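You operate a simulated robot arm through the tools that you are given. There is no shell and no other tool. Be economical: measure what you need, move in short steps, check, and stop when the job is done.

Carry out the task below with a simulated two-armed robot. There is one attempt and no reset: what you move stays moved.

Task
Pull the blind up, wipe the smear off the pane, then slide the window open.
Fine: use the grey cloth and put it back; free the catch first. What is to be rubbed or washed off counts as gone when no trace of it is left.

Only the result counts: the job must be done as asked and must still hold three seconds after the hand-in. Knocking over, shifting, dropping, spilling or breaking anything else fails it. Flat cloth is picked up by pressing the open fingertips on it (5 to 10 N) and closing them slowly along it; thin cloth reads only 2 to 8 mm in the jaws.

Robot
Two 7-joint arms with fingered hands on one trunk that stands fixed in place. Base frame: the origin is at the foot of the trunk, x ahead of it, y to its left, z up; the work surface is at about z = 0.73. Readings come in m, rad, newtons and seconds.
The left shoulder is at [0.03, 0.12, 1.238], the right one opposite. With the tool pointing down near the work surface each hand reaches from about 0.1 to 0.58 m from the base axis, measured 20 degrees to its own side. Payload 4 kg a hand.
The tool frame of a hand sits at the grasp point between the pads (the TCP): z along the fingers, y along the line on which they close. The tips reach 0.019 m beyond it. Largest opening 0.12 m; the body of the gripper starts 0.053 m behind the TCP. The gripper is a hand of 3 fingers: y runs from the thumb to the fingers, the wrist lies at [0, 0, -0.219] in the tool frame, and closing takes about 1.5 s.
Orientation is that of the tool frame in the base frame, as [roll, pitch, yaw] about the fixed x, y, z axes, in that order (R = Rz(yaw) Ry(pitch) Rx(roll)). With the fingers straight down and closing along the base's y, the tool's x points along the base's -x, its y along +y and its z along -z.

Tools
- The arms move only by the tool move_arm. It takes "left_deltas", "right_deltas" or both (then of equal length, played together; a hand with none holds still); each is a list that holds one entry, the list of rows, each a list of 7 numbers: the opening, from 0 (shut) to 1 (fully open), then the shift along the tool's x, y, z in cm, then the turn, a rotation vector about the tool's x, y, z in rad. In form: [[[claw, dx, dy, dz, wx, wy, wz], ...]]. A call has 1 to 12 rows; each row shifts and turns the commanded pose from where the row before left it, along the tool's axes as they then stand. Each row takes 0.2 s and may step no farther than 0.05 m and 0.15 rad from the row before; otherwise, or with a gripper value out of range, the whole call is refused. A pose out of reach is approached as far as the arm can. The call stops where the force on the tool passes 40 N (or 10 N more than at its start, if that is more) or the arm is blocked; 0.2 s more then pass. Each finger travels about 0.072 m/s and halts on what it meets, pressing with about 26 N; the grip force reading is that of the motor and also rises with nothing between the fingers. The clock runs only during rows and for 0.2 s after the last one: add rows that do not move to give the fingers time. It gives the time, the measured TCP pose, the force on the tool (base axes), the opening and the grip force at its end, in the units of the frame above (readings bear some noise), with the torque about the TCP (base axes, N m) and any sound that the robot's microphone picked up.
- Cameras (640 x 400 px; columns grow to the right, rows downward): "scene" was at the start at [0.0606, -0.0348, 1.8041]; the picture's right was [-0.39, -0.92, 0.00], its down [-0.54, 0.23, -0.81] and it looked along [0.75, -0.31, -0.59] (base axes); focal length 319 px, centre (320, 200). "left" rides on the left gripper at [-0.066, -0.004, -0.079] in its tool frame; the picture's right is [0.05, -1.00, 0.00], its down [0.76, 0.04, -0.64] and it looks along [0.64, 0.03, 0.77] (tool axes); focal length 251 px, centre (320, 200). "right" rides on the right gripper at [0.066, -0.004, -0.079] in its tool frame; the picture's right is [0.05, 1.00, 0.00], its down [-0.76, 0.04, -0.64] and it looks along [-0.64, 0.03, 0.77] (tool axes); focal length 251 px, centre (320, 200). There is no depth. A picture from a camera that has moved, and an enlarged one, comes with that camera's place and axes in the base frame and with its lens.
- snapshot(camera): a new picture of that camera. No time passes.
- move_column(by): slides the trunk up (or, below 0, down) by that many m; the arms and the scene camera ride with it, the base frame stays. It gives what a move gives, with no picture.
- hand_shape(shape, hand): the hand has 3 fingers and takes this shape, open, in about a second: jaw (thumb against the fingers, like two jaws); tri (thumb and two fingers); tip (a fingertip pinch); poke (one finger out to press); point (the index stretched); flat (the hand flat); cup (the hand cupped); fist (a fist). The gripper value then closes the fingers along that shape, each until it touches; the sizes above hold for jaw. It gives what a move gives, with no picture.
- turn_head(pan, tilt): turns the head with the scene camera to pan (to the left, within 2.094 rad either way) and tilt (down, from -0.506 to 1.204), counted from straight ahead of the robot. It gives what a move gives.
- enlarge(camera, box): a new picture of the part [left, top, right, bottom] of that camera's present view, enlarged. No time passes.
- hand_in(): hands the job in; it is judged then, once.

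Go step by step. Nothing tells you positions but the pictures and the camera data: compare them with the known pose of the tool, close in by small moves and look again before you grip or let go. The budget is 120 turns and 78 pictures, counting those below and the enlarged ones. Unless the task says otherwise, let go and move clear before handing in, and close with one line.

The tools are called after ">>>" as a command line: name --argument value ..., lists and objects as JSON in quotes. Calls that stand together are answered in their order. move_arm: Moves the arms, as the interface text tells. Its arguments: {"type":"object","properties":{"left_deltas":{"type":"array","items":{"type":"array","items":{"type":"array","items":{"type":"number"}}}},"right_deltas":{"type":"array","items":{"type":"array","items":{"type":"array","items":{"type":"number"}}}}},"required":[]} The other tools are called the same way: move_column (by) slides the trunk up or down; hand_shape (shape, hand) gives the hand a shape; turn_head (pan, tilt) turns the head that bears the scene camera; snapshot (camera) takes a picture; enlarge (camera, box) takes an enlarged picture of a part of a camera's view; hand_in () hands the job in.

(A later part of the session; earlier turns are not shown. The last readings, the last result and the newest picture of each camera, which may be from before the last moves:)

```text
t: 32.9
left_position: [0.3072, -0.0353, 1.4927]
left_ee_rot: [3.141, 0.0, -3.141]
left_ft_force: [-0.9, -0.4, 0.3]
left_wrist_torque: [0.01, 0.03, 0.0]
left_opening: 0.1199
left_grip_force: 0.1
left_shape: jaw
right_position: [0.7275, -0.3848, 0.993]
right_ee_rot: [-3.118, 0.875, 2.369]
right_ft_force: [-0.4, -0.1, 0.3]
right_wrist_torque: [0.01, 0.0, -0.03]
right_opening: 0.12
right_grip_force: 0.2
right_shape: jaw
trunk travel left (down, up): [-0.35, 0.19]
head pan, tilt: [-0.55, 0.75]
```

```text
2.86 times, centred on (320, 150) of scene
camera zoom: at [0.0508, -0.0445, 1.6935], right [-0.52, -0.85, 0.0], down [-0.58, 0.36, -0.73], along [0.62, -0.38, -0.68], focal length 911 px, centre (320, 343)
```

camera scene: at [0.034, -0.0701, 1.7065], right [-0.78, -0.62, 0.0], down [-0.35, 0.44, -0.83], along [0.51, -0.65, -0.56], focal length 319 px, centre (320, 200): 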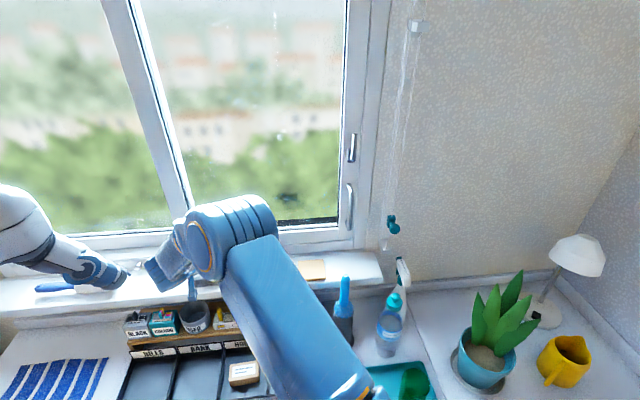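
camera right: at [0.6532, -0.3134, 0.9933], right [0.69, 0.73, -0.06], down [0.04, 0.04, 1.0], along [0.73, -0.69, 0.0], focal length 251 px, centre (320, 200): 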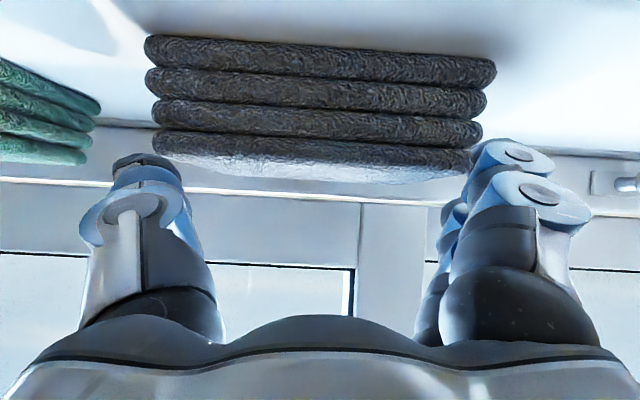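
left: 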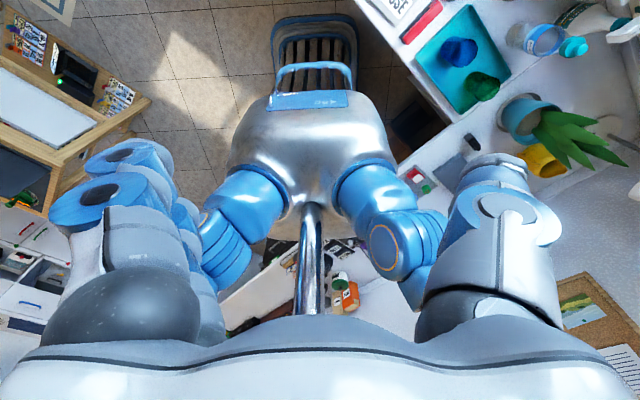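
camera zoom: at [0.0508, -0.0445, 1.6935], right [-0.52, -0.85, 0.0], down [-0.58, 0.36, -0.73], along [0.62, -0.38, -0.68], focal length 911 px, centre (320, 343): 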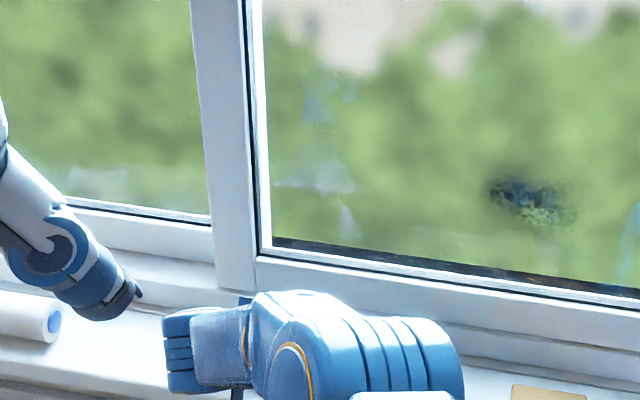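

I see the four-layer folded cloth between thumb and fingers, with about 6 mm of clearance each side. I lower the last 2.7 cm carefully, watching the force.

>>> move_arm --right_deltas '[[[1, 0.7, 0.05, 0.57, 0, 0, 0], [1, 0.7, 0.05, 0.57, 0, 0, 0], [1, 0.7, 0, 0.57, 0, 0, 0], [1, 0, 0, 0, 0, 0, 0]]]'

>>> snapshot --camera "right"

```text
t: 33.9
left_position: [0.3076, -0.0352, 1.4938]
left_ee_rot: [3.14, 0.0, -3.141]
left_ft_force: [0.4, -0.5, 0.3]
left_wrist_torque: [0.02, 0.0, 0.01]
left_opening: 0.1196
left_grip_force: 0.0
left_shape: jaw
right_position: [0.7327, -0.3855, 0.9803]
right_ee_rot: [-3.126, 0.899, 2.36]
right_ft_force: [-7.9, 3.3, 21.9]
right_wrist_torque: [0.54, 0.32, 0.13]
right_opening: 0.1199
right_grip_force: 0.1
right_shape: jaw
trunk travel left (down, up): [-0.35, 0.19]
head pan, tilt: [-0.55, 0.75]
stopped in row 4 (right hand): the force on the tool passed its limit at 42 N (the readings are from after the stop); the commanded pose is now the measured one
```

```text
41 pictures are left
camera right: at [0.659, -0.3149, 0.9781], right [0.69, 0.72, -0.05], down [0.02, 0.06, 1.0], along [0.73, -0.69, 0.03], focal length 251 px, centre (320, 200)
```

right: 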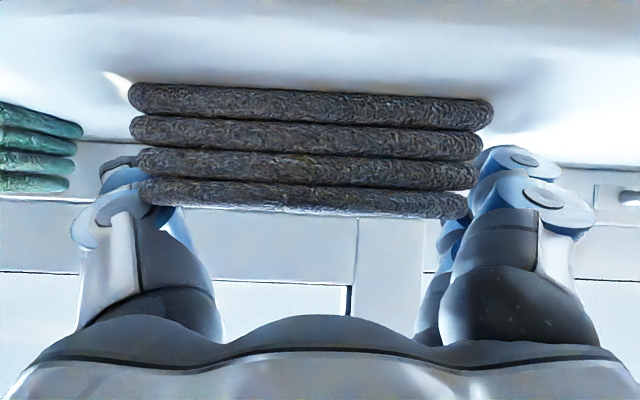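

Both sides are resting on the cloth at z≈0.98 with the tips just below its top. I ease up 3 mm and close slowly to grip its upper layers from the ends.

>>> move_arm --right_deltas '[[[1, -0.23, 0, -0.2, 0, 0, 0], [0.9, 0, 0, 0, 0, 0, 0], [0.8, 0, 0, 0, 0, 0, 0], [0.7, 0, 0, 0, 0, 0, 0], [0.6, 0, 0, 0, 0, 0, 0], [0.5, 0, 0, 0, 0, 0, 0], [0.4, 0, 0, 0, 0, 0, 0], [0.4, 0, 0, 0, 0, 0, 0]]]'

>>> snapshot --camera "right"

```text
t: 35.7
left_position: [0.3045, -0.0357, 1.4935]
left_ee_rot: [3.141, 0.001, 3.141]
left_ft_force: [-1.2, -0.6, -1.0]
left_wrist_torque: [0.04, 0.0, 0.02]
left_opening: 0.1197
left_grip_force: 0.0
left_shape: jaw
right_position: [0.731, -0.3854, 0.9798]
right_ee_rot: [-3.126, 0.893, 2.362]
right_ft_force: [1.0, -1.3, 20.3]
right_wrist_torque: [1.21, -0.21, -0.02]
right_opening: 0.0942
right_grip_force: 26.1
right_shape: jaw
trunk travel left (down, up): [-0.35, 0.19]
head pan, tilt: [-0.55, 0.75]
```

```text
40 pictures are left
camera right: at [0.6563, -0.3141, 0.9781], right [0.69, 0.73, -0.05], down [0.02, 0.05, 1.0], along [0.73, -0.69, 0.02], focal length 251 px, centre (320, 200)
```

right: 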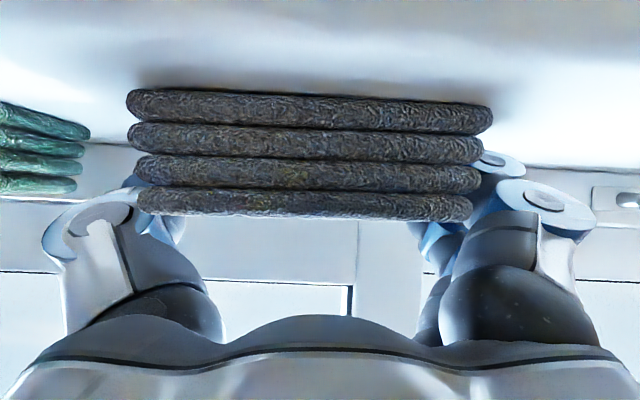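

Gripped at 9.4 cm with 26 N. I lift gently 3 cm and look.

>>> move_arm --right_deltas '[[[0.3, 0, 0, 0, 0, 0, 0], [0.3, -0.78, 0, -0.62, 0, 0, 0], [0.3, -0.78, 0, -0.62, 0, 0, 0], [0.3, -0.78, 0, -0.62, 0, 0, 0], [0.3, 0, 0, 0, 0, 0, 0]]]'

>>> snapshot --camera "right"

```text
t: 36.9
left_position: [0.307, -0.0355, 1.4925]
left_ee_rot: [-3.142, 0.0, 3.14]
left_ft_force: [0.4, -0.2, 1.6]
left_wrist_torque: [-0.01, -0.02, 0.03]
left_opening: 0.1201
left_grip_force: 0.1
left_shape: jaw
right_position: [0.733, -0.3842, 1.0074]
right_ee_rot: [-3.123, 0.89, 2.364]
right_ft_force: [-0.3, 0.8, 0.1]
right_wrist_torque: [0.02, 0.03, 0.0]
right_opening: 0.0945
right_grip_force: 26.0
right_shape: jaw
trunk travel left (down, up): [-0.35, 0.19]
head pan, tilt: [-0.55, 0.75]
```

```text
39 pictures are left
camera right: at [0.6592, -0.3132, 1.0061], right [0.69, 0.73, -0.05], down [0.03, 0.05, 1.0], along [0.73, -0.69, 0.02], focal length 251 px, centre (320, 200)
```

right: 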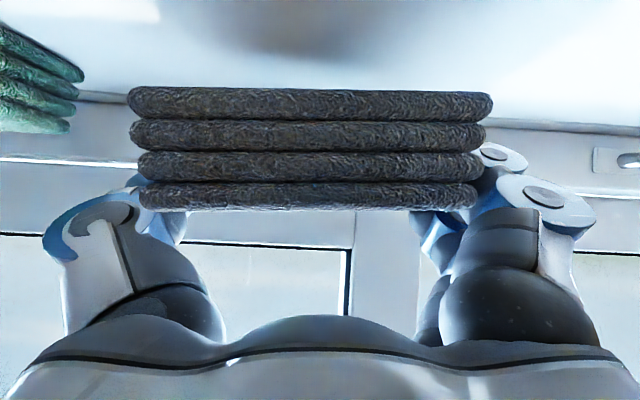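

The cloth lifted as one block. I back away from the frame 6 cm and raise the trunk to bring it to smear height.

>>> move_arm --right_deltas '[[[0.3, 1.9, 0, -2.33, 0, 0, 0], [0.3, 1.9, 0, -2.33, 0, 0, 0], [0.3, 0, 0, 0, 0, 0, 0]]]'

>>> move_column --by 0.15

>>> turn_head --pan -0.7 --tilt 0.6

>>> snapshot --camera "scene"

>>> snapshot --camera "right"

```text
t: 37.7
left_position: [0.3094, -0.0366, 1.4935]
left_ee_rot: [3.141, 0.0, -3.141]
left_ft_force: [-0.1, 0.2, -0.1]
left_wrist_torque: [0.0, 0.0, 0.03]
left_opening: 0.1198
left_grip_force: 0.1
left_shape: jaw
right_position: [0.6909, -0.3407, 1.0086]
right_ee_rot: [-3.122, 0.892, 2.365]
right_ft_force: [0.8, -0.1, -0.7]
right_wrist_torque: [-0.01, 0.03, -0.02]
right_opening: 0.0947
right_grip_force: 26.0
right_shape: jaw
trunk travel left (down, up): [-0.35, 0.19]
head pan, tilt: [-0.55, 0.75]
```

```text
t: 39.4
left_position: [0.3082, -0.0365, 1.6423]
left_ee_rot: [3.142, 0.0, 3.141]
left_ft_force: [0.6, -0.6, -1.0]
left_wrist_torque: [0.03, 0.02, 0.01]
left_opening: 0.1199
left_grip_force: 0.1
left_shape: jaw
right_position: [0.6918, -0.3408, 1.1583]
right_ee_rot: [-3.124, 0.891, 2.364]
right_ft_force: [0.3, -0.4, -0.6]
right_wrist_torque: [0.0, 0.02, 0.0]
right_opening: 0.0945
right_grip_force: 26.1
right_shape: jaw
trunk travel left (down, up): [-0.5, 0.04]
head pan, tilt: [-0.55, 0.75]
```

```text
t: 40.1
left_position: [0.3081, -0.0359, 1.643]
left_ee_rot: [3.141, 0.001, 3.14]
left_ft_force: [0.2, 0.0, -0.6]
left_wrist_torque: [-0.02, -0.02, 0.01]
left_opening: 0.1202
left_grip_force: 0.0
left_shape: jaw
right_position: [0.6906, -0.3406, 1.1593]
right_ee_rot: [-3.122, 0.889, 2.365]
right_ft_force: [0.0, -0.6, -0.9]
right_wrist_torque: [0.0, -0.03, -0.01]
right_opening: 0.0946
right_grip_force: 26.0
right_shape: jaw
trunk travel left (down, up): [-0.5, 0.04]
head pan, tilt: [-0.7, 0.6]
```

```text
38 pictures are left
camera scene: at [0.0479, -0.058, 1.8563], right [-0.64, -0.77, 0.0], down [-0.43, 0.36, -0.82], along [0.63, -0.53, -0.57], focal length 319 px, centre (320, 200)
```

scene: 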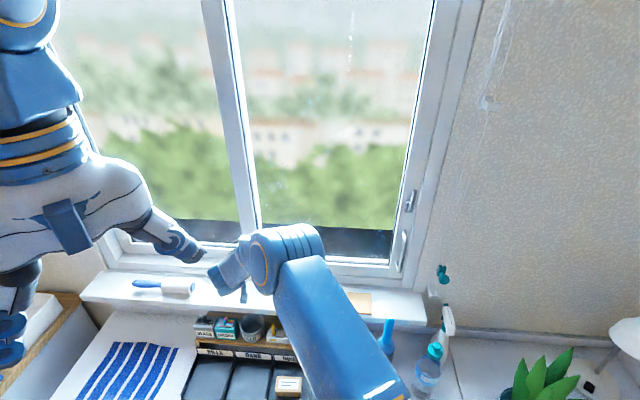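

```text
37 pictures are left
camera right: at [0.6173, -0.2693, 1.1572], right [0.69, 0.73, -0.05], down [0.02, 0.05, 1.0], along [0.73, -0.69, 0.02], focal length 251 px, centre (320, 200)
```

right: 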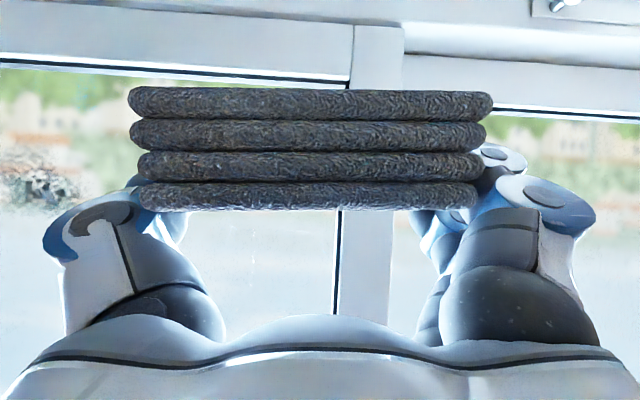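

Smear confirmed near u=0.022, z=1.16. I carry the cloth right until it is in front of the smear.

>>> move_arm --right_deltas '[[[0.3, -0.2, -3.82, -0.17, 0, 0, 0], [0.3, -0.2, -3.82, -0.17, 0, 0, 0], [0.3, -0.2, -3.82, -0.17, 0, 0, 0], [0.3, -0.2, -3.82, -0.17, 0, 0, 0], [0.3, -0.2, -3.82, -0.17, 0, 0, 0], [0.3, -0.2, -3.82, -0.17, 0, 0, 0], [0.3, -0.2, -3.82, -0.17, 0, 0, 0], [0.3, 0, 0, 0, 0, 0, 0]]]'

>>> snapshot --camera "right"

```text
t: 41.9
left_position: [0.3081, -0.0343, 1.6432]
left_ee_rot: [-3.141, 0.0, 3.141]
left_ft_force: [-0.2, 0.4, 0.0]
left_wrist_torque: [-0.07, -0.01, -0.03]
left_opening: 0.1197
left_grip_force: 0.0
left_shape: jaw
right_position: [0.5012, -0.5306, 1.1774]
right_ee_rot: [-3.124, 0.891, 2.364]
right_ft_force: [0.1, -0.7, 0.5]
right_wrist_torque: [0.01, -0.03, -0.01]
right_opening: 0.0946
right_grip_force: 26.5
right_shape: jaw
trunk travel left (down, up): [-0.5, 0.04]
head pan, tilt: [-0.7, 0.6]
```

```text
36 pictures are left
camera right: at [0.4265, -0.4592, 1.1763], right [0.69, 0.73, -0.05], down [0.02, 0.05, 1.0], along [0.73, -0.69, 0.02], focal length 251 px, centre (320, 200)
```

right: 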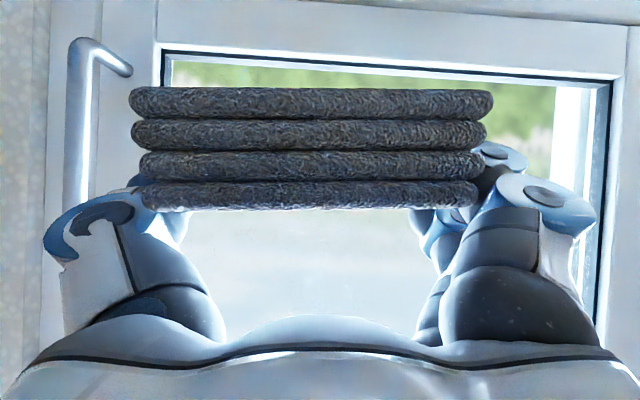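

The cloth covers the smear. I advance 10 cm, then creep until it touches the pane.

>>> move_arm --right_deltas '[[[0.3, -1.57, 0, 1.94, 0, 0, 0], [0.3, -1.57, 0, 1.94, 0, 0, 0], [0.3, -1.57, 0, 1.94, 0, 0, 0], [0.3, -1.57, 0, 1.94, 0, 0, 0], [0.3, 0, 0, 0, 0, 0, 0]]]'

>>> move_arm --right_deltas '[[[0.3, -0.32, 0, 0.39, 0, 0, 0], [0.3, -0.32, 0, 0.39, 0, 0, 0], [0.3, -0.32, 0, 0.39, 0, 0, 0], [0.3, -0.32, 0, 0.39, 0, 0, 0]]]'

```text
t: 43.1
left_position: [0.3072, -0.0357, 1.643]
left_ee_rot: [3.141, -0.001, -3.141]
left_ft_force: [0.3, -0.2, 0.0]
left_wrist_torque: [-0.04, -0.02, 0.0]
left_opening: 0.1199
left_grip_force: 0.0
left_shape: jaw
right_position: [0.5696, -0.6019, 1.1803]
right_ee_rot: [-3.122, 0.89, 2.365]
right_ft_force: [0.7, -1.1, -1.6]
right_wrist_torque: [0.0, 0.02, 0.01]
right_opening: 0.0941
right_grip_force: 26.2
right_shape: jaw
trunk travel left (down, up): [-0.5, 0.04]
head pan, tilt: [-0.7, 0.6]
```

```text
t: 44.1
left_position: [0.3079, -0.0362, 1.6431]
left_ee_rot: [3.141, -0.001, -3.141]
left_ft_force: [0.6, 0.1, 0.4]
left_wrist_torque: [-0.01, 0.01, 0.0]
left_opening: 0.1199
left_grip_force: 0.1
left_shape: jaw
right_position: [0.5846, -0.6145, 1.1793]
right_ee_rot: [-3.122, 0.889, 2.365]
right_ft_force: [0.5, 0.0, -0.2]
right_wrist_torque: [-0.02, -0.03, 0.01]
right_opening: 0.0942
right_grip_force: 25.8
right_shape: jaw
trunk travel left (down, up): [-0.5, 0.04]
head pan, tilt: [-0.7, 0.6]
```

No contact yet at n=0.848; I keep creeping.

>>> move_arm --right_deltas '[[[0.3, -0.32, 0, 0.39, 0, 0, 0], [0.3, -0.32, 0, 0.39, 0, 0, 0], [0.3, -0.32, 0, 0.39, 0, 0, 0], [0.3, 0, 0, 0, 0, 0, 0]]]'

>>> enlarge --camera "scene" --box '[230, 150, 430, 290]'

>>> snapshot --camera "right"

```text
t: 45.1
left_position: [0.3021, -0.0303, 1.6455]
left_ee_rot: [-3.138, 0.004, -3.142]
left_ft_force: [0.9, -0.4, 0.3]
left_wrist_torque: [0.01, -0.04, 0.01]
left_opening: 0.1199
left_grip_force: 0.1
left_shape: jaw
right_position: [0.5904, -0.6185, 1.1829]
right_ee_rot: [-3.122, 0.892, 2.366]
right_ft_force: [-24.5, 29.7, 3.9]
right_wrist_torque: [0.1, -0.26, 0.5]
right_opening: 0.0915
right_grip_force: 25.8
right_shape: jaw
trunk travel left (down, up): [-0.5, 0.04]
head pan, tilt: [-0.7, 0.6]
```

```text
2.86 times, centred on (330, 220) of scene
camera zoom: at [0.0405, -0.051, 1.8568], right [-0.64, -0.76, 0.0], down [-0.43, 0.36, -0.83], along [0.63, -0.53, -0.56], focal length 911 px, centre (291, 143)
```

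zoom: 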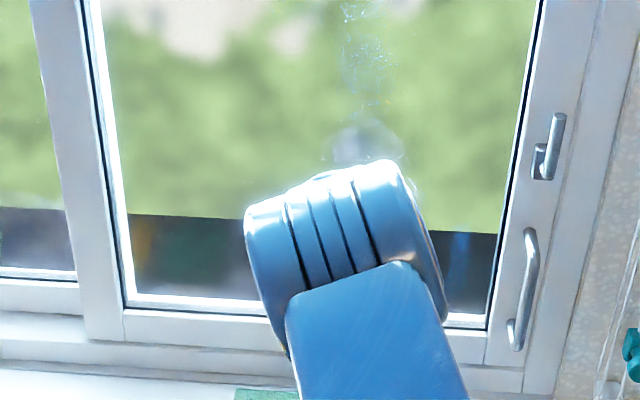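

```text
34 pictures are left
camera right: at [0.5163, -0.5471, 1.1811], right [0.69, 0.73, -0.05], down [0.02, 0.05, 1.0], along [0.73, -0.69, 0.02], focal length 251 px, centre (320, 200)
```

right: 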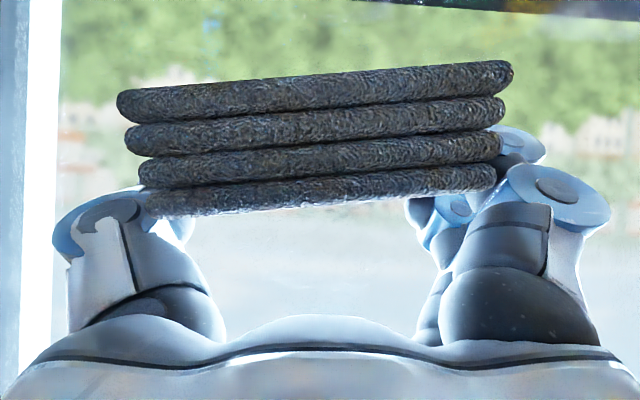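

Contact made (38 N). I ease off to light pressure and start wiping vertically and sideways.

>>> move_arm --right_deltas '[[[0.3, 0.3, 0, -0.37, 0, 0, 0], [0.3, 1.17, 0, 0.94, 0, 0, 0], [0.3, 1.17, 0, 0.94, 0, 0, 0], [0.3, 1.17, 0, 0.94, 0, 0, 0], [0.3, 0, -2.5, 0, 0, 0, 0], [0.3, -1.17, 0, -0.94, 0, 0, 0], [0.3, -1.17, 0, -0.94, 0, 0, 0], [0.3, -1.17, 0, -0.94, 0, 0, 0], [0.3, -1.17, 0, -0.94, 0, 0, 0], [0.3, -1.17, 0, -0.94, 0, 0, 0], [0.3, -1.17, 0, -0.94, 0, 0, 0], [0.3, 0, 2.5, 0, 0, 0, 0]]]'

```text
t: 47.7
left_position: [0.3045, -0.0324, 1.6438]
left_ee_rot: [-3.14, 0.002, 3.141]
left_ft_force: [0.0, 0.2, -0.4]
left_wrist_torque: [0.0, 0.03, 0.0]
left_opening: 0.1199
left_grip_force: 0.0
left_shape: jaw
right_position: [0.5907, -0.6194, 1.2278]
right_ee_rot: [-3.122, 0.896, 2.363]
right_ft_force: [-16.3, 7.8, 1.5]
right_wrist_torque: [0.09, -0.02, 0.71]
right_opening: 0.0909
right_grip_force: 25.8
right_shape: jaw
trunk travel left (down, up): [-0.5, 0.04]
head pan, tilt: [-0.7, 0.6]
```

Pressure ~17 N. Second strip to the left, then lateral sweeps.

>>> move_arm --right_deltas '[[[0.3, 0, 3, 0, 0, 0, 0], [0.3, 1.17, 0, 0.94, 0, 0, 0], [0.3, 1.17, 0, 0.94, 0, 0, 0], [0.3, 1.17, 0, 0.94, 0, 0, 0], [0.3, 1.17, 0, 0.94, 0, 0, 0], [0.3, 1.17, 0, 0.94, 0, 0, 0], [0.3, 1.17, 0, 0.94, 0, 0, 0], [0.3, 0, -3, 0, 0, 0, 0], [0.3, 0, -3, 0, 0, 0, 0], [0.3, -1.17, 0, -0.94, 0, 0, 0], [0.3, 0, 3, 0, 0, 0, 0], [0.3, 0, 3, 0, 0, 0, 0]]]'

>>> move_arm --right_deltas '[[[0.3, -1.17, 0, -0.94, 0, 0, 0], [0.3, 0, -3, 0, 0, 0, 0], [0.3, 0, -3, 0, 0, 0, 0], [0.3, -1.17, 0, -0.94, 0, 0, 0], [0.3, 0, 3, 0, 0, 0, 0], [0.3, 0, 3, 0, 0, 0, 0], [0.3, -1.17, 0, -0.94, 0, 0, 0], [0.3, 0, -3, 0, 0, 0, 0], [0.3, 0, -3, 0, 0, 0, 0], [0.3, -1.17, 0, -0.94, 0, 0, 0], [0.3, 0, 3, 0, 0, 0, 0], [0.3, 0, 3, 0, 0, 0, 0]]]'

>>> move_arm --right_deltas '[[[0.3, 1.9, 0, -2.33, 0, 0, 0], [0.3, 1.9, 0, -2.33, 0, 0, 0], [0.3, 0, 4, 0, 0, 0, 0], [0.3, 0, 4, 0, 0, 0, 0], [0.3, 0, 4, 0, 0, 0, 0], [0.3, 0, 4, 0, 0, 0, 0], [0.3, 0, 4, 0, 0, 0, 0]]]'

>>> snapshot --camera "right"

>>> snapshot --camera "scene"

```text
t: 50.3
left_position: [0.3063, -0.0346, 1.6419]
left_ee_rot: [-3.14, -0.001, 3.14]
left_ft_force: [0.1, 0.3, 0.6]
left_wrist_torque: [0.02, -0.02, 0.02]
left_opening: 0.1198
left_grip_force: 0.0
left_shape: jaw
right_position: [0.6114, -0.5977, 1.1525]
right_ee_rot: [-3.121, 0.893, 2.366]
right_ft_force: [-8.8, 5.2, -1.7]
right_wrist_torque: [0.01, 0.13, 0.44]
right_opening: 0.0909
right_grip_force: 26.1
right_shape: jaw
trunk travel left (down, up): [-0.5, 0.04]
head pan, tilt: [-0.7, 0.6]
```

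```text
t: 52.9
left_position: [0.3072, -0.033, 1.6437]
left_ee_rot: [-3.14, -0.001, -3.141]
left_ft_force: [-0.6, -0.3, -0.6]
left_wrist_torque: [0.0, 0.0, -0.04]
left_opening: 0.1198
left_grip_force: 0.0
left_shape: jaw
right_position: [0.6137, -0.594, 1.2116]
right_ee_rot: [-3.122, 0.894, 2.365]
right_ft_force: [-8.0, 4.9, -1.8]
right_wrist_torque: [0.02, 0.06, 0.37]
right_opening: 0.0907
right_grip_force: 25.8
right_shape: jaw
trunk travel left (down, up): [-0.5, 0.04]
head pan, tilt: [-0.7, 0.6]
```

```text
t: 54.5
left_position: [0.3089, -0.0351, 1.643]
left_ee_rot: [-3.141, -0.003, -3.141]
left_ft_force: [0.1, 0.7, 0.1]
left_wrist_torque: [-0.02, 0.01, 0.02]
left_opening: 0.1198
left_grip_force: 0.0
left_shape: jaw
right_position: [0.7164, -0.4159, 1.2053]
right_ee_rot: [-3.123, 0.893, 2.366]
right_ft_force: [-0.2, 0.9, -0.4]
right_wrist_torque: [-0.01, -0.02, 0.01]
right_opening: 0.0914
right_grip_force: 25.7
right_shape: jaw
trunk travel left (down, up): [-0.5, 0.04]
head pan, tilt: [-0.7, 0.6]
```

```text
33 pictures are left
camera right: at [0.6421, -0.3444, 1.2037], right [0.69, 0.73, -0.05], down [0.02, 0.05, 1.0], along [0.73, -0.69, 0.02], focal length 251 px, centre (320, 200)
```

right: 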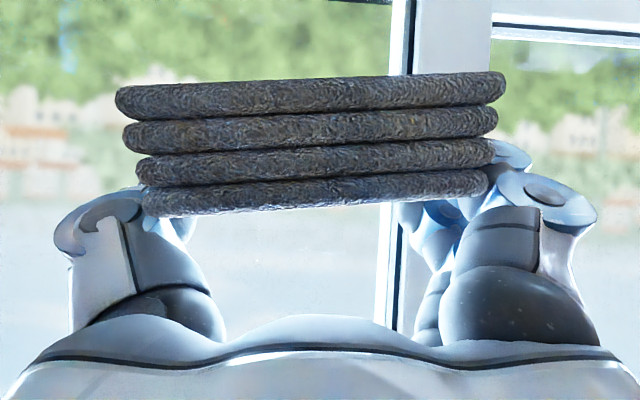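

```text
32 pictures are left
camera scene: at [0.0488, -0.0569, 1.8564], right [-0.64, -0.76, 0.0], down [-0.43, 0.36, -0.82], along [0.63, -0.53, -0.57], focal length 319 px, centre (320, 200)
```

scene: 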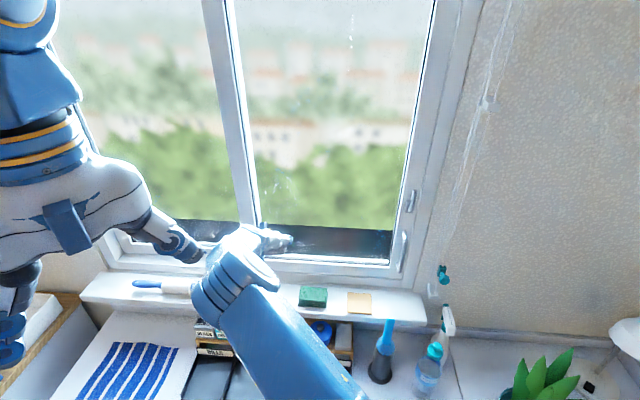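

I check the smear's place closely.

>>> enlarge --camera "scene" --box '[240, 130, 420, 270]'

>>> enlarge --camera "right" --box '[0, 0, 400, 260]'

```text
2.86 times, centred on (330, 200) of scene
camera zoom: at [0.0488, -0.0569, 1.8564], right [-0.64, -0.76, 0.0], down [-0.43, 0.36, -0.82], along [0.63, -0.53, -0.57], focal length 911 px, centre (291, 200)
```

zoom: 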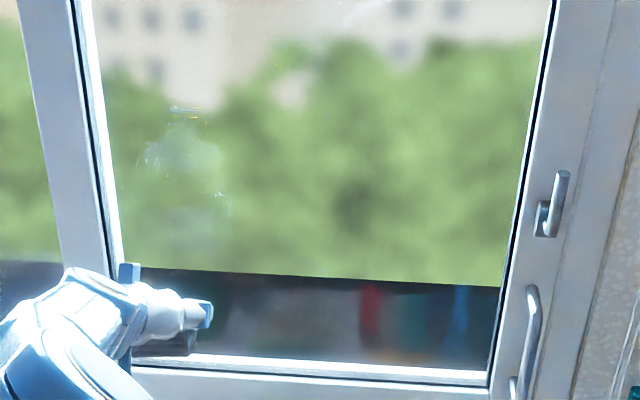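

```text
1.54 times, centred on (200, 130) of right
camera zoom: at [0.6421, -0.3444, 1.2037], right [0.69, 0.73, -0.05], down [0.02, 0.05, 1.0], along [0.73, -0.69, 0.02], focal length 387 px, centre (505, 308)
```

zoom: 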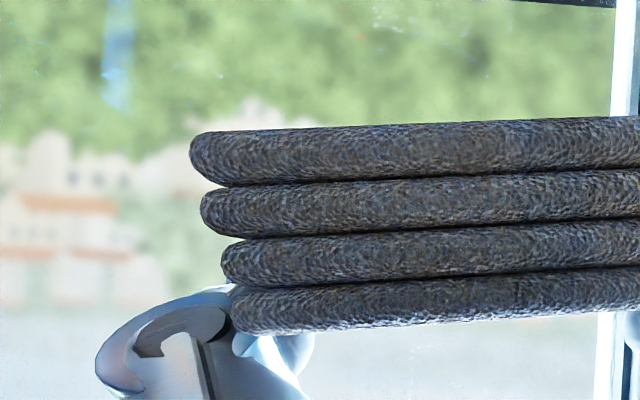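

No smear trace visible there; I'll recheck from other views. Now I bring the cloth back: retreat, straighten its slight tilt, and lower the trunk.

>>> move_arm --right_deltas '[[[0.3, 1.9, 1.0, -2.33, 0, 0, 0], [0.3, 1.9, 1.0, -2.33, 0, 0, 0], [0.3, 0, 1.0, 0, -0.041, 0, 0.05], [0.3, 0, 0, 0, 0, 0, 0]]]'

>>> move_column --by -0.15

>>> snapshot --camera "right"

>>> enlarge --camera "scene" --box '[240, 60, 440, 200]'

```text
t: 55.5
left_position: [0.3079, -0.035, 1.6432]
left_ee_rot: [3.14, 0.0, 3.141]
left_ft_force: [-0.2, -0.4, 0.9]
left_wrist_torque: [0.01, 0.0, 0.01]
left_opening: 0.1199
left_grip_force: 0.1
left_shape: jaw
right_position: [0.6948, -0.351, 1.2058]
right_ee_rot: [3.057, 0.89, 2.285]
right_ft_force: [-1.5, -0.2, 0.3]
right_wrist_torque: [0.0, 0.01, 0.0]
right_opening: 0.0913
right_grip_force: 26.6
right_shape: jaw
trunk travel left (down, up): [-0.5, 0.04]
head pan, tilt: [-0.7, 0.6]
```

```text
t: 57.3
left_position: [0.3089, -0.0355, 1.4936]
left_ee_rot: [3.141, 0.0, -3.141]
left_ft_force: [0.0, 0.9, 0.4]
left_wrist_torque: [-0.01, 0.0, -0.02]
left_opening: 0.1202
left_grip_force: 0.0
left_shape: jaw
right_position: [0.6934, -0.3528, 1.0573]
right_ee_rot: [3.058, 0.891, 2.285]
right_ft_force: [-0.5, 0.2, -0.7]
right_wrist_torque: [0.03, -0.01, 0.0]
right_opening: 0.0914
right_grip_force: 25.8
right_shape: jaw
trunk travel left (down, up): [-0.35, 0.19]
head pan, tilt: [-0.7, 0.6]
```

```text
29 pictures are left
camera right: at [0.6196, -0.2806, 1.0542], right [0.69, 0.73, 0.01], down [-0.02, 0.01, 1.0], along [0.73, -0.69, 0.02], focal length 251 px, centre (320, 200)
```

right: 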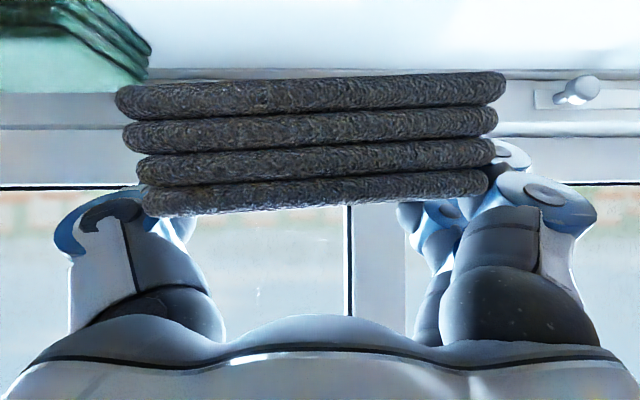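

```text
2.86 times, centred on (340, 130) of scene
camera zoom: at [0.0476, -0.058, 1.7065], right [-0.64, -0.76, 0.0], down [-0.43, 0.36, -0.82], along [0.63, -0.53, -0.57], focal length 911 px, centre (263, 400)
```

zoom: 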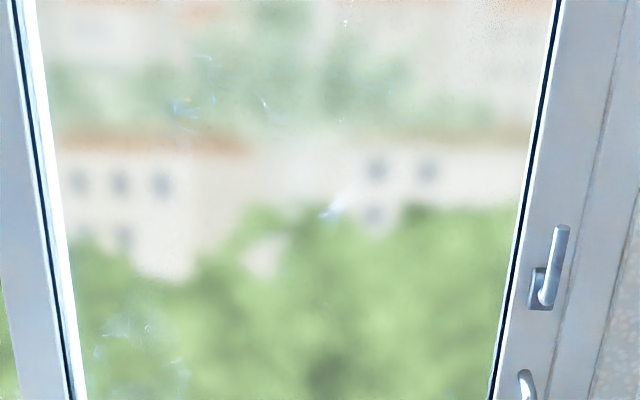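

I fine-tune the levelling and go over the original spot, stopping 2 cm above the sill.

>>> move_arm --right_deltas '[[[0.3, -1.0, 0.1, 1.4, -0.014, 0, 0.018], [0.3, -1.0, 0.1, 1.4, 0, 0, 0], [0.3, -1.0, 0, 1.4, 0, 0, 0], [0.3, 1.9, 0, 1.6, 0, 0, 0], [0.3, 1.9, 0, 1.6, 0, 0, 0], [0.3, 0, 0, 0, 0, 0, 0]]]'

>>> snapshot --camera "right"

```text
t: 58.7
left_position: [0.3084, -0.0352, 1.4922]
left_ee_rot: [3.14, 0.0, -3.14]
left_ft_force: [-0.1, 0.3, -0.2]
left_wrist_torque: [-0.01, 0.01, -0.02]
left_opening: 0.1196
left_grip_force: 0.0
left_shape: jaw
right_position: [0.7341, -0.3852, 1.0058]
right_ee_rot: [3.02, 0.888, 2.256]
right_ft_force: [-0.1, 0.7, 0.1]
right_wrist_torque: [0.0, 0.0, -0.04]
right_opening: 0.0913
right_grip_force: 25.4
right_shape: jaw
trunk travel left (down, up): [-0.35, 0.19]
head pan, tilt: [-0.7, 0.6]
```

```text
27 pictures are left
camera right: at [0.6598, -0.3139, 1.0029], right [0.69, 0.73, 0.03], down [-0.04, -0.01, 1.0], along [0.73, -0.69, 0.02], focal length 251 px, centre (320, 200)
```

right: 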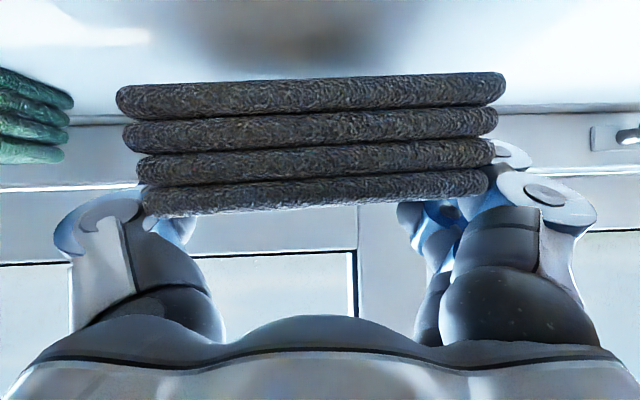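

Over the spot. Lowering in 5 mm steps.

>>> move_arm --right_deltas '[[[0.3, 0.35, -0.1, 0.35, 0, 0, 0], [0.3, 0.35, -0.1, 0.35, 0, 0, 0], [0.3, 0.35, 0, 0.35, 0, 0, 0], [0.3, 0.35, 0, 0.35, 0, 0, 0], [0.3, 0, 0, 0, 0, 0, 0]]]'

>>> snapshot --camera "right"

```text
t: 59.9
left_position: [0.3088, -0.0362, 1.4939]
left_ee_rot: [-3.14, -0.001, 3.141]
left_ft_force: [0.3, 0.0, 0.5]
left_wrist_torque: [-0.01, 0.02, 0.01]
left_opening: 0.1198
left_grip_force: 0.1
left_shape: jaw
right_position: [0.7347, -0.3861, 0.9844]
right_ee_rot: [3.02, 0.887, 2.258]
right_ft_force: [-0.4, 0.1, 4.1]
right_wrist_torque: [0.06, -0.15, 0.02]
right_opening: 0.0916
right_grip_force: 26.1
right_shape: jaw
trunk travel left (down, up): [-0.35, 0.19]
head pan, tilt: [-0.7, 0.6]
```

```text
26 pictures are left
camera right: at [0.6615, -0.3156, 0.9828], right [0.69, 0.73, 0.03], down [-0.04, -0.01, 1.0], along [0.73, -0.69, 0.02], focal length 251 px, centre (320, 200)
```

right: 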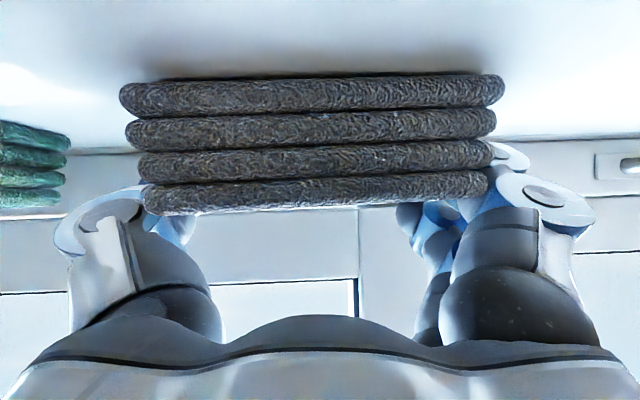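

Contact with the sill (4 N). I settle 1 mm, open, and lift straight up.

>>> move_arm --right_deltas '[[[0.3, 0.1, 0, 0.1, 0, 0, 0], [0.6, 0, 0, 0, 0, 0, 0], [0.8, 0, 0, 0, 0, 0, 0], [1, 0, 0, 0, 0, 0, 0], [1, 0, 0, 0, 0, 0, 0], [1, 0, 0, 0, 0, 0, 0], [1, -0.78, 0, -0.62, 0, 0, 0], [1, -0.78, 0, -0.62, 0, 0, 0], [1, -1.56, 0, -1.24, 0, 0, 0], [1, -2.3, 0, -1.86, 0, 0, 0], [1, 0, 0, 0, 0, 0, 0]]]'

>>> snapshot --camera "right"

```text
t: 62.3
left_position: [0.3081, -0.0359, 1.4926]
left_ee_rot: [3.142, 0.0, 3.141]
left_ft_force: [0.1, -0.4, 0.5]
left_wrist_torque: [-0.01, 0.04, -0.02]
left_opening: 0.1201
left_grip_force: 0.2
left_shape: jaw
right_position: [0.7319, -0.3928, 1.049]
right_ee_rot: [3.02, 0.887, 2.257]
right_ft_force: [0.8, 0.1, 0.3]
right_wrist_torque: [0.02, -0.02, -0.01]
right_opening: 0.12
right_grip_force: 0.1
right_shape: jaw
trunk travel left (down, up): [-0.35, 0.19]
head pan, tilt: [-0.7, 0.6]
```

```text
25 pictures are left
camera right: at [0.6583, -0.3202, 1.0477], right [0.69, 0.73, 0.03], down [-0.04, -0.01, 1.0], along [0.73, -0.69, 0.02], focal length 251 px, centre (320, 200)
```

right: 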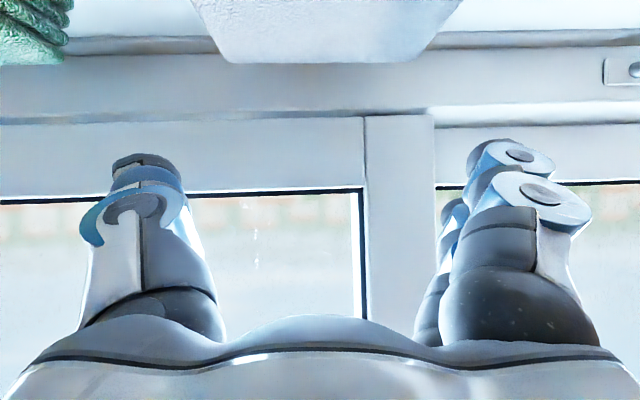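

The cloth is back in its place. I withdraw and move the hand right so I can inspect the pane and the catch.

>>> move_arm --right_deltas '[[[1, 0.4, 0, -4.4, 0, 0, 0], [1, 0.4, 0, -4.4, 0, 0, 0], [1, 0.4, 0, -4.4, 0, 0, 0], [1, 0.4, 0, -4.4, 0, 0, 0], [1, 0, -4.7, 0, 0, 0, 0], [1, 0, -4.7, 0, 0, 0, 0], [1, 0, -4.7, 0, 0, 0, 0], [1, 0, -4.7, 0, 0, 0, 0], [1, 0, -4.7, 0, 0, 0, 0], [1, 0, -4.7, 0, 0, 0, 0], [1, 0, -4.7, 0, 0, 0, 0], [1, 0, -4.7, 0, 0, 0, 0]]]'

>>> move_arm --right_deltas '[[[1, 0, -4.7, 0, 0, 0, 0], [1, 0, -4.7, 0, 0, 0, 0], [1, 0, -4.7, 0, 0, 0, 0], [1, 0, -4.7, 0, 0, 0, 0], [1, 0, -4.7, 0, 0, 0, 0]]]'

>>> move_column --by -0.1

>>> enlarge --camera "scene" --box '[90, 50, 440, 270]'

```text
t: 63.8
left_position: [0.3066, -0.0458, 1.4948]
left_ee_rot: [-3.117, 0.012, 3.128]
left_ft_force: [2.6, -17.5, 9.1]
left_wrist_torque: [-0.25, 0.04, 0.2]
left_opening: 0.1195
left_grip_force: 0.0
left_shape: jaw
right_position: [0.5401, -0.3747, 1.1392]
right_ee_rot: [3.025, 0.888, 2.269]
right_ft_force: [0.0, -0.4, -0.3]
right_wrist_torque: [-0.03, 0.0, 0.04]
right_opening: 0.1202
right_grip_force: 0.0
right_shape: jaw
trunk travel left (down, up): [-0.35, 0.19]
head pan, tilt: [-0.7, 0.6]
stopped in row 7 (left hand): the force on the tool passed its limit at 60 N (the readings are from after the stop); the commanded pose is now the measured one
```

```text
t: 64.1
left_position: [0.3057, -0.0522, 1.4947]
left_ee_rot: [-3.103, 0.021, 3.123]
left_ft_force: [4.7, -17.7, 9.3]
left_wrist_torque: [-0.21, 0.07, 0.26]
left_opening: 0.1197
left_grip_force: 0.0
left_shape: jaw
right_position: [0.5319, -0.3833, 1.1357]
right_ee_rot: [3.031, 0.891, 2.28]
right_ft_force: [-0.8, -0.1, 0.1]
right_wrist_torque: [0.0, 0.02, 0.03]
right_opening: 0.12
right_grip_force: 0.1
right_shape: jaw
trunk travel left (down, up): [-0.35, 0.19]
head pan, tilt: [-0.7, 0.6]
stopped in row 1 (left hand): the force on the tool passed its limit at 67 N (the readings are from after the stop); the commanded pose is now the measured one
```

```text
t: 65.5
left_position: [0.3066, -0.0494, 1.3949]
left_ee_rot: [-3.105, 0.017, 3.123]
left_ft_force: [0.9, -29.2, 17.7]
left_wrist_torque: [-0.07, 0.01, 0.04]
left_opening: 0.1195
left_grip_force: 0.1
left_shape: jaw
right_position: [0.5324, -0.3826, 1.0374]
right_ee_rot: [3.03, 0.889, 2.279]
right_ft_force: [0.0, 1.1, -0.4]
right_wrist_torque: [-0.02, 0.01, -0.02]
right_opening: 0.1198
right_grip_force: 0.1
right_shape: jaw
trunk travel left (down, up): [-0.25, 0.29]
head pan, tilt: [-0.7, 0.6]
```

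```text
1.82 times, centred on (265, 160) of scene
camera zoom: at [0.0475, -0.058, 1.6065], right [-0.64, -0.76, 0.0], down [-0.43, 0.36, -0.82], along [0.63, -0.53, -0.57], focal length 580 px, centre (420, 273)
```

zoom: 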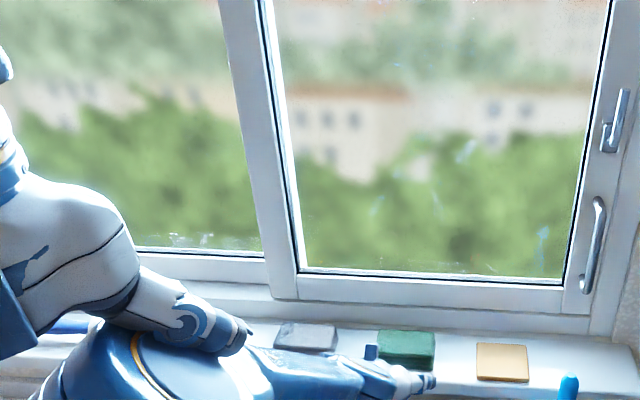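

The pane looks clean. But the right elbow is pressing against the idle left hand; let me see the configuration.

>>> turn_head --pan -0.35 --tilt 0.9

>>> snapshot --camera "scene"

>>> snapshot --camera "left"

```text
t: 66.3
left_position: [0.3068, -0.0499, 1.3952]
left_ee_rot: [-3.105, 0.013, 3.122]
left_ft_force: [-1.3, -29.8, 20.7]
left_wrist_torque: [-0.12, -0.05, 0.01]
left_opening: 0.1201
left_grip_force: 0.1
left_shape: jaw
right_position: [0.5311, -0.3828, 1.0368]
right_ee_rot: [3.029, 0.889, 2.278]
right_ft_force: [0.5, 0.5, -0.3]
right_wrist_torque: [0.02, -0.04, 0.0]
right_opening: 0.1195
right_grip_force: 0.1
right_shape: jaw
trunk travel left (down, up): [-0.25, 0.29]
head pan, tilt: [-0.351, 0.901]
```

```text
23 pictures are left
camera scene: at [0.0509, -0.0271, 1.5817], right [-0.34, -0.94, 0.0], down [-0.74, 0.27, -0.62], along [0.58, -0.21, -0.78], focal length 319 px, centre (320, 200)
```

scene: 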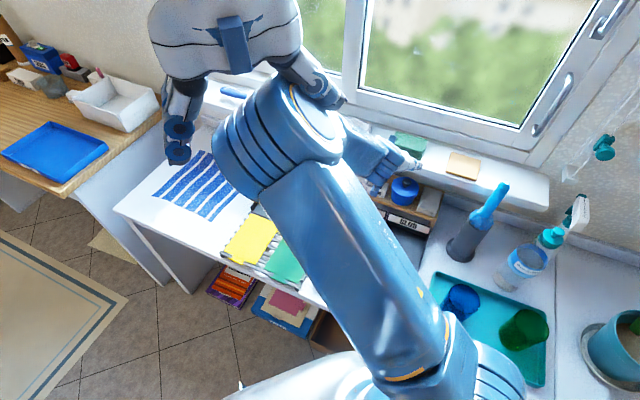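

```text
22 pictures are left
camera left: at [0.3707, -0.052, 1.4767], right [-0.07, -1.0, 0.04], down [-0.77, 0.08, 0.63], along [-0.63, 0.02, -0.78], focal length 251 px, centre (320, 200)
```

left: 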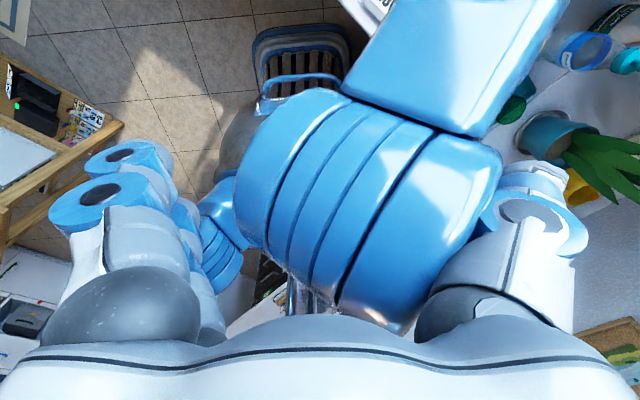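

The right elbow sits between the left thumb and fingers. I lift the left hand straight up out of it.

>>> move_arm --left_deltas '[[[1, 0, 0, -1.5, 0, 0, 0], [1, 0, 0, -2.5, 0, 0, 0], [1, 0, 0, -2.5, 0, 0, 0], [1, 0, 0, -2.5, 0, 0, 0], [1, 0, 0, -2.5, 0, 0, 0], [1, 0, 0, -2.5, 0, 0, 0]]]'

>>> snapshot --camera "left"

```text
t: 67.7
left_position: [0.2984, -0.0307, 1.4685]
left_ee_rot: [-3.109, 0.018, 3.125]
left_ft_force: [0.4, 0.9, 0.3]
left_wrist_torque: [-0.04, 0.02, 0.01]
left_opening: 0.1199
left_grip_force: 0.1
left_shape: jaw
left hand out of reach, approached as far as the arm can: row 4, 5, 6
right_position: [0.5327, -0.3829, 1.0361]
right_ee_rot: [3.03, 0.891, 2.277]
right_ft_force: [-1.0, 0.4, 0.3]
right_wrist_torque: [0.0, -0.01, -0.05]
right_opening: 0.12
right_grip_force: 0.1
right_shape: jaw
trunk travel left (down, up): [-0.25, 0.29]
head pan, tilt: [-0.351, 0.901]
```

```text
21 pictures are left
camera left: at [0.3629, -0.0325, 1.5485], right [-0.07, -1.0, 0.03], down [-0.77, 0.08, 0.63], along [-0.63, 0.02, -0.78], focal length 251 px, centre (320, 200)
```

left: 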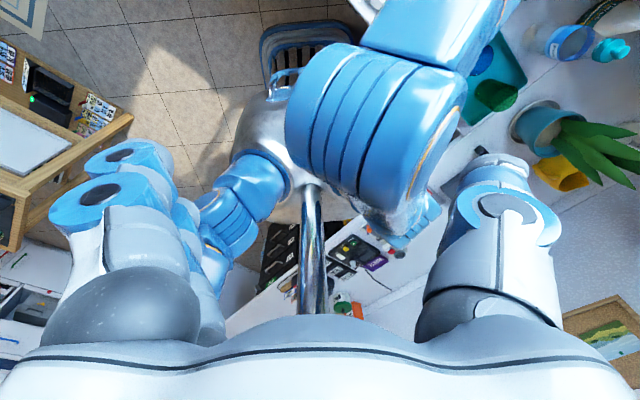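

Free now. I move the left hand away to the left.

>>> move_arm --left_deltas '[[[1, 0, 3, 0, 0, 0, 0], [1, 0, 3, 0, 0, 0, 0], [1, 0, 3, 0, 0, 0, 0], [1, 0, 3, 0, 0, 0, 0], [1, 0, 3, 0, 0, 0, 0], [1, 0, 3, 0, 0, 0, 0], [1, 0, 3, 0, 0, 0, 0], [1, 0, 3, 0, 0, 0, 0]]]'

```text
t: 69.5
left_position: [0.3028, 0.1912, 1.4565]
left_ee_rot: [-3.108, 0.017, 3.123]
left_ft_force: [0.7, 0.8, -0.1]
left_wrist_torque: [0.01, -0.02, -0.04]
left_opening: 0.1198
left_grip_force: 0.1
left_shape: jaw
left hand out of reach, approached as far as the arm can: row 6, 7
right_position: [0.5313, -0.3811, 1.0369]
right_ee_rot: [3.031, 0.892, 2.278]
right_ft_force: [0.0, -0.1, -0.2]
right_wrist_torque: [0.02, 0.0, 0.0]
right_opening: 0.1199
right_grip_force: 0.0
right_shape: jaw
trunk travel left (down, up): [-0.25, 0.29]
head pan, tilt: [-0.351, 0.901]
```

Clear. Now inspect pane, catch pin and lever.

>>> turn_head --pan -0.75 --tilt 0.55

>>> enlarge --camera "scene" --box '[330, 60, 450, 260]'

>>> enlarge --camera "scene" --box '[130, 60, 370, 260]'

```text
t: 70.4
left_position: [0.3018, 0.1888, 1.4547]
left_ee_rot: [-3.106, 0.016, 3.125]
left_ft_force: [0.4, 0.4, 0.5]
left_wrist_torque: [-0.03, 0.0, 0.03]
left_opening: 0.1199
left_grip_force: 0.1
left_shape: jaw
right_position: [0.532, -0.3825, 1.0367]
right_ee_rot: [3.029, 0.889, 2.278]
right_ft_force: [0.0, -0.4, 0.3]
right_wrist_torque: [0.03, 0.0, -0.04]
right_opening: 0.12
right_grip_force: 0.0
right_shape: jaw
trunk travel left (down, up): [-0.25, 0.29]
head pan, tilt: [-0.75, 0.55]
```

```text
2.00 times, centred on (390, 160) of scene
camera zoom: at [0.0457, -0.0617, 1.6109], right [-0.68, -0.73, 0.0], down [-0.38, 0.36, -0.85], along [0.62, -0.58, -0.52], focal length 638 px, centre (180, 280)
```

zoom: 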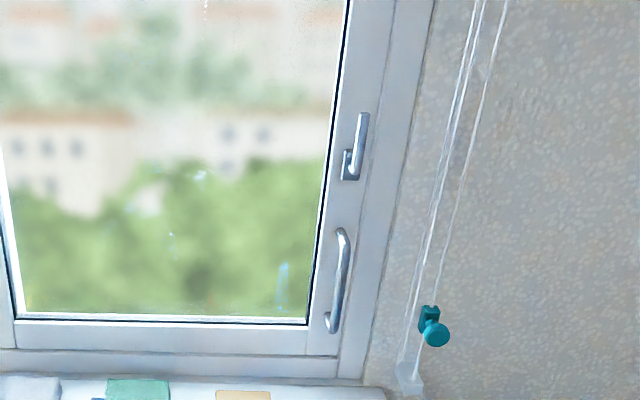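

```text
2.00 times, centred on (250, 160) of scene
camera zoom: at [0.0457, -0.0617, 1.6109], right [-0.68, -0.73, 0.0], down [-0.38, 0.36, -0.85], along [0.62, -0.58, -0.52], focal length 638 px, centre (460, 280)
```

zoom: 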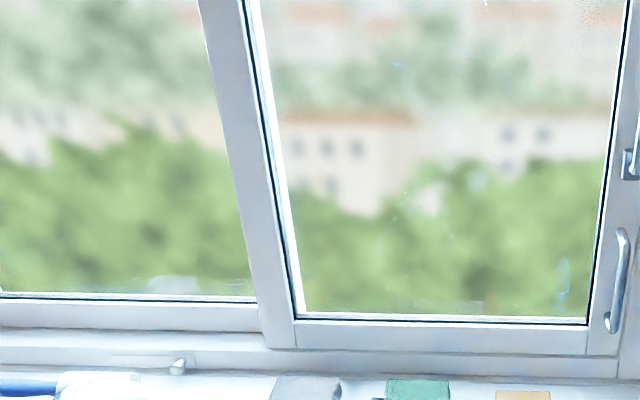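

The smear is gone. Let me look closely at the rail pin and at the lever.

>>> enlarge --camera "scene" --box '[150, 215, 230, 265]'

>>> enlarge --camera "scene" --box '[380, 110, 440, 160]'

```text
8.00 times, centred on (190, 240) of scene
camera zoom: at [0.0457, -0.0617, 1.6109], right [-0.68, -0.73, 0.0], down [-0.38, 0.36, -0.85], along [0.62, -0.58, -0.52], focal length 2551 px, centre (1360, -120)
```

zoom: 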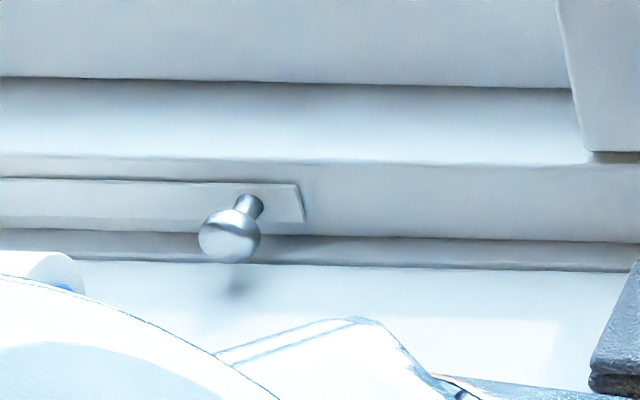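

```text
8.00 times, centred on (410, 135) of scene
camera zoom: at [0.0457, -0.0617, 1.6109], right [-0.68, -0.73, 0.0], down [-0.38, 0.36, -0.85], along [0.62, -0.58, -0.52], focal length 2551 px, centre (-400, 720)
```

zoom: 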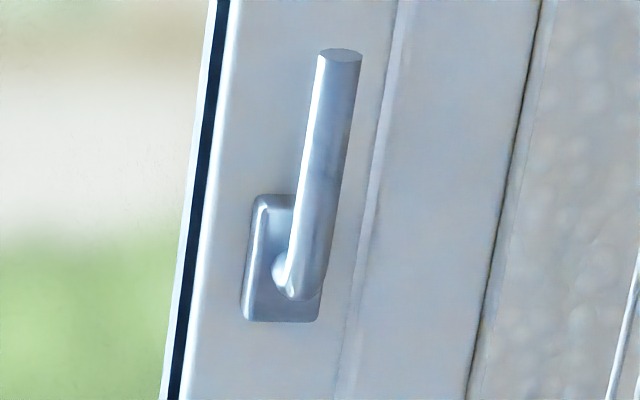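

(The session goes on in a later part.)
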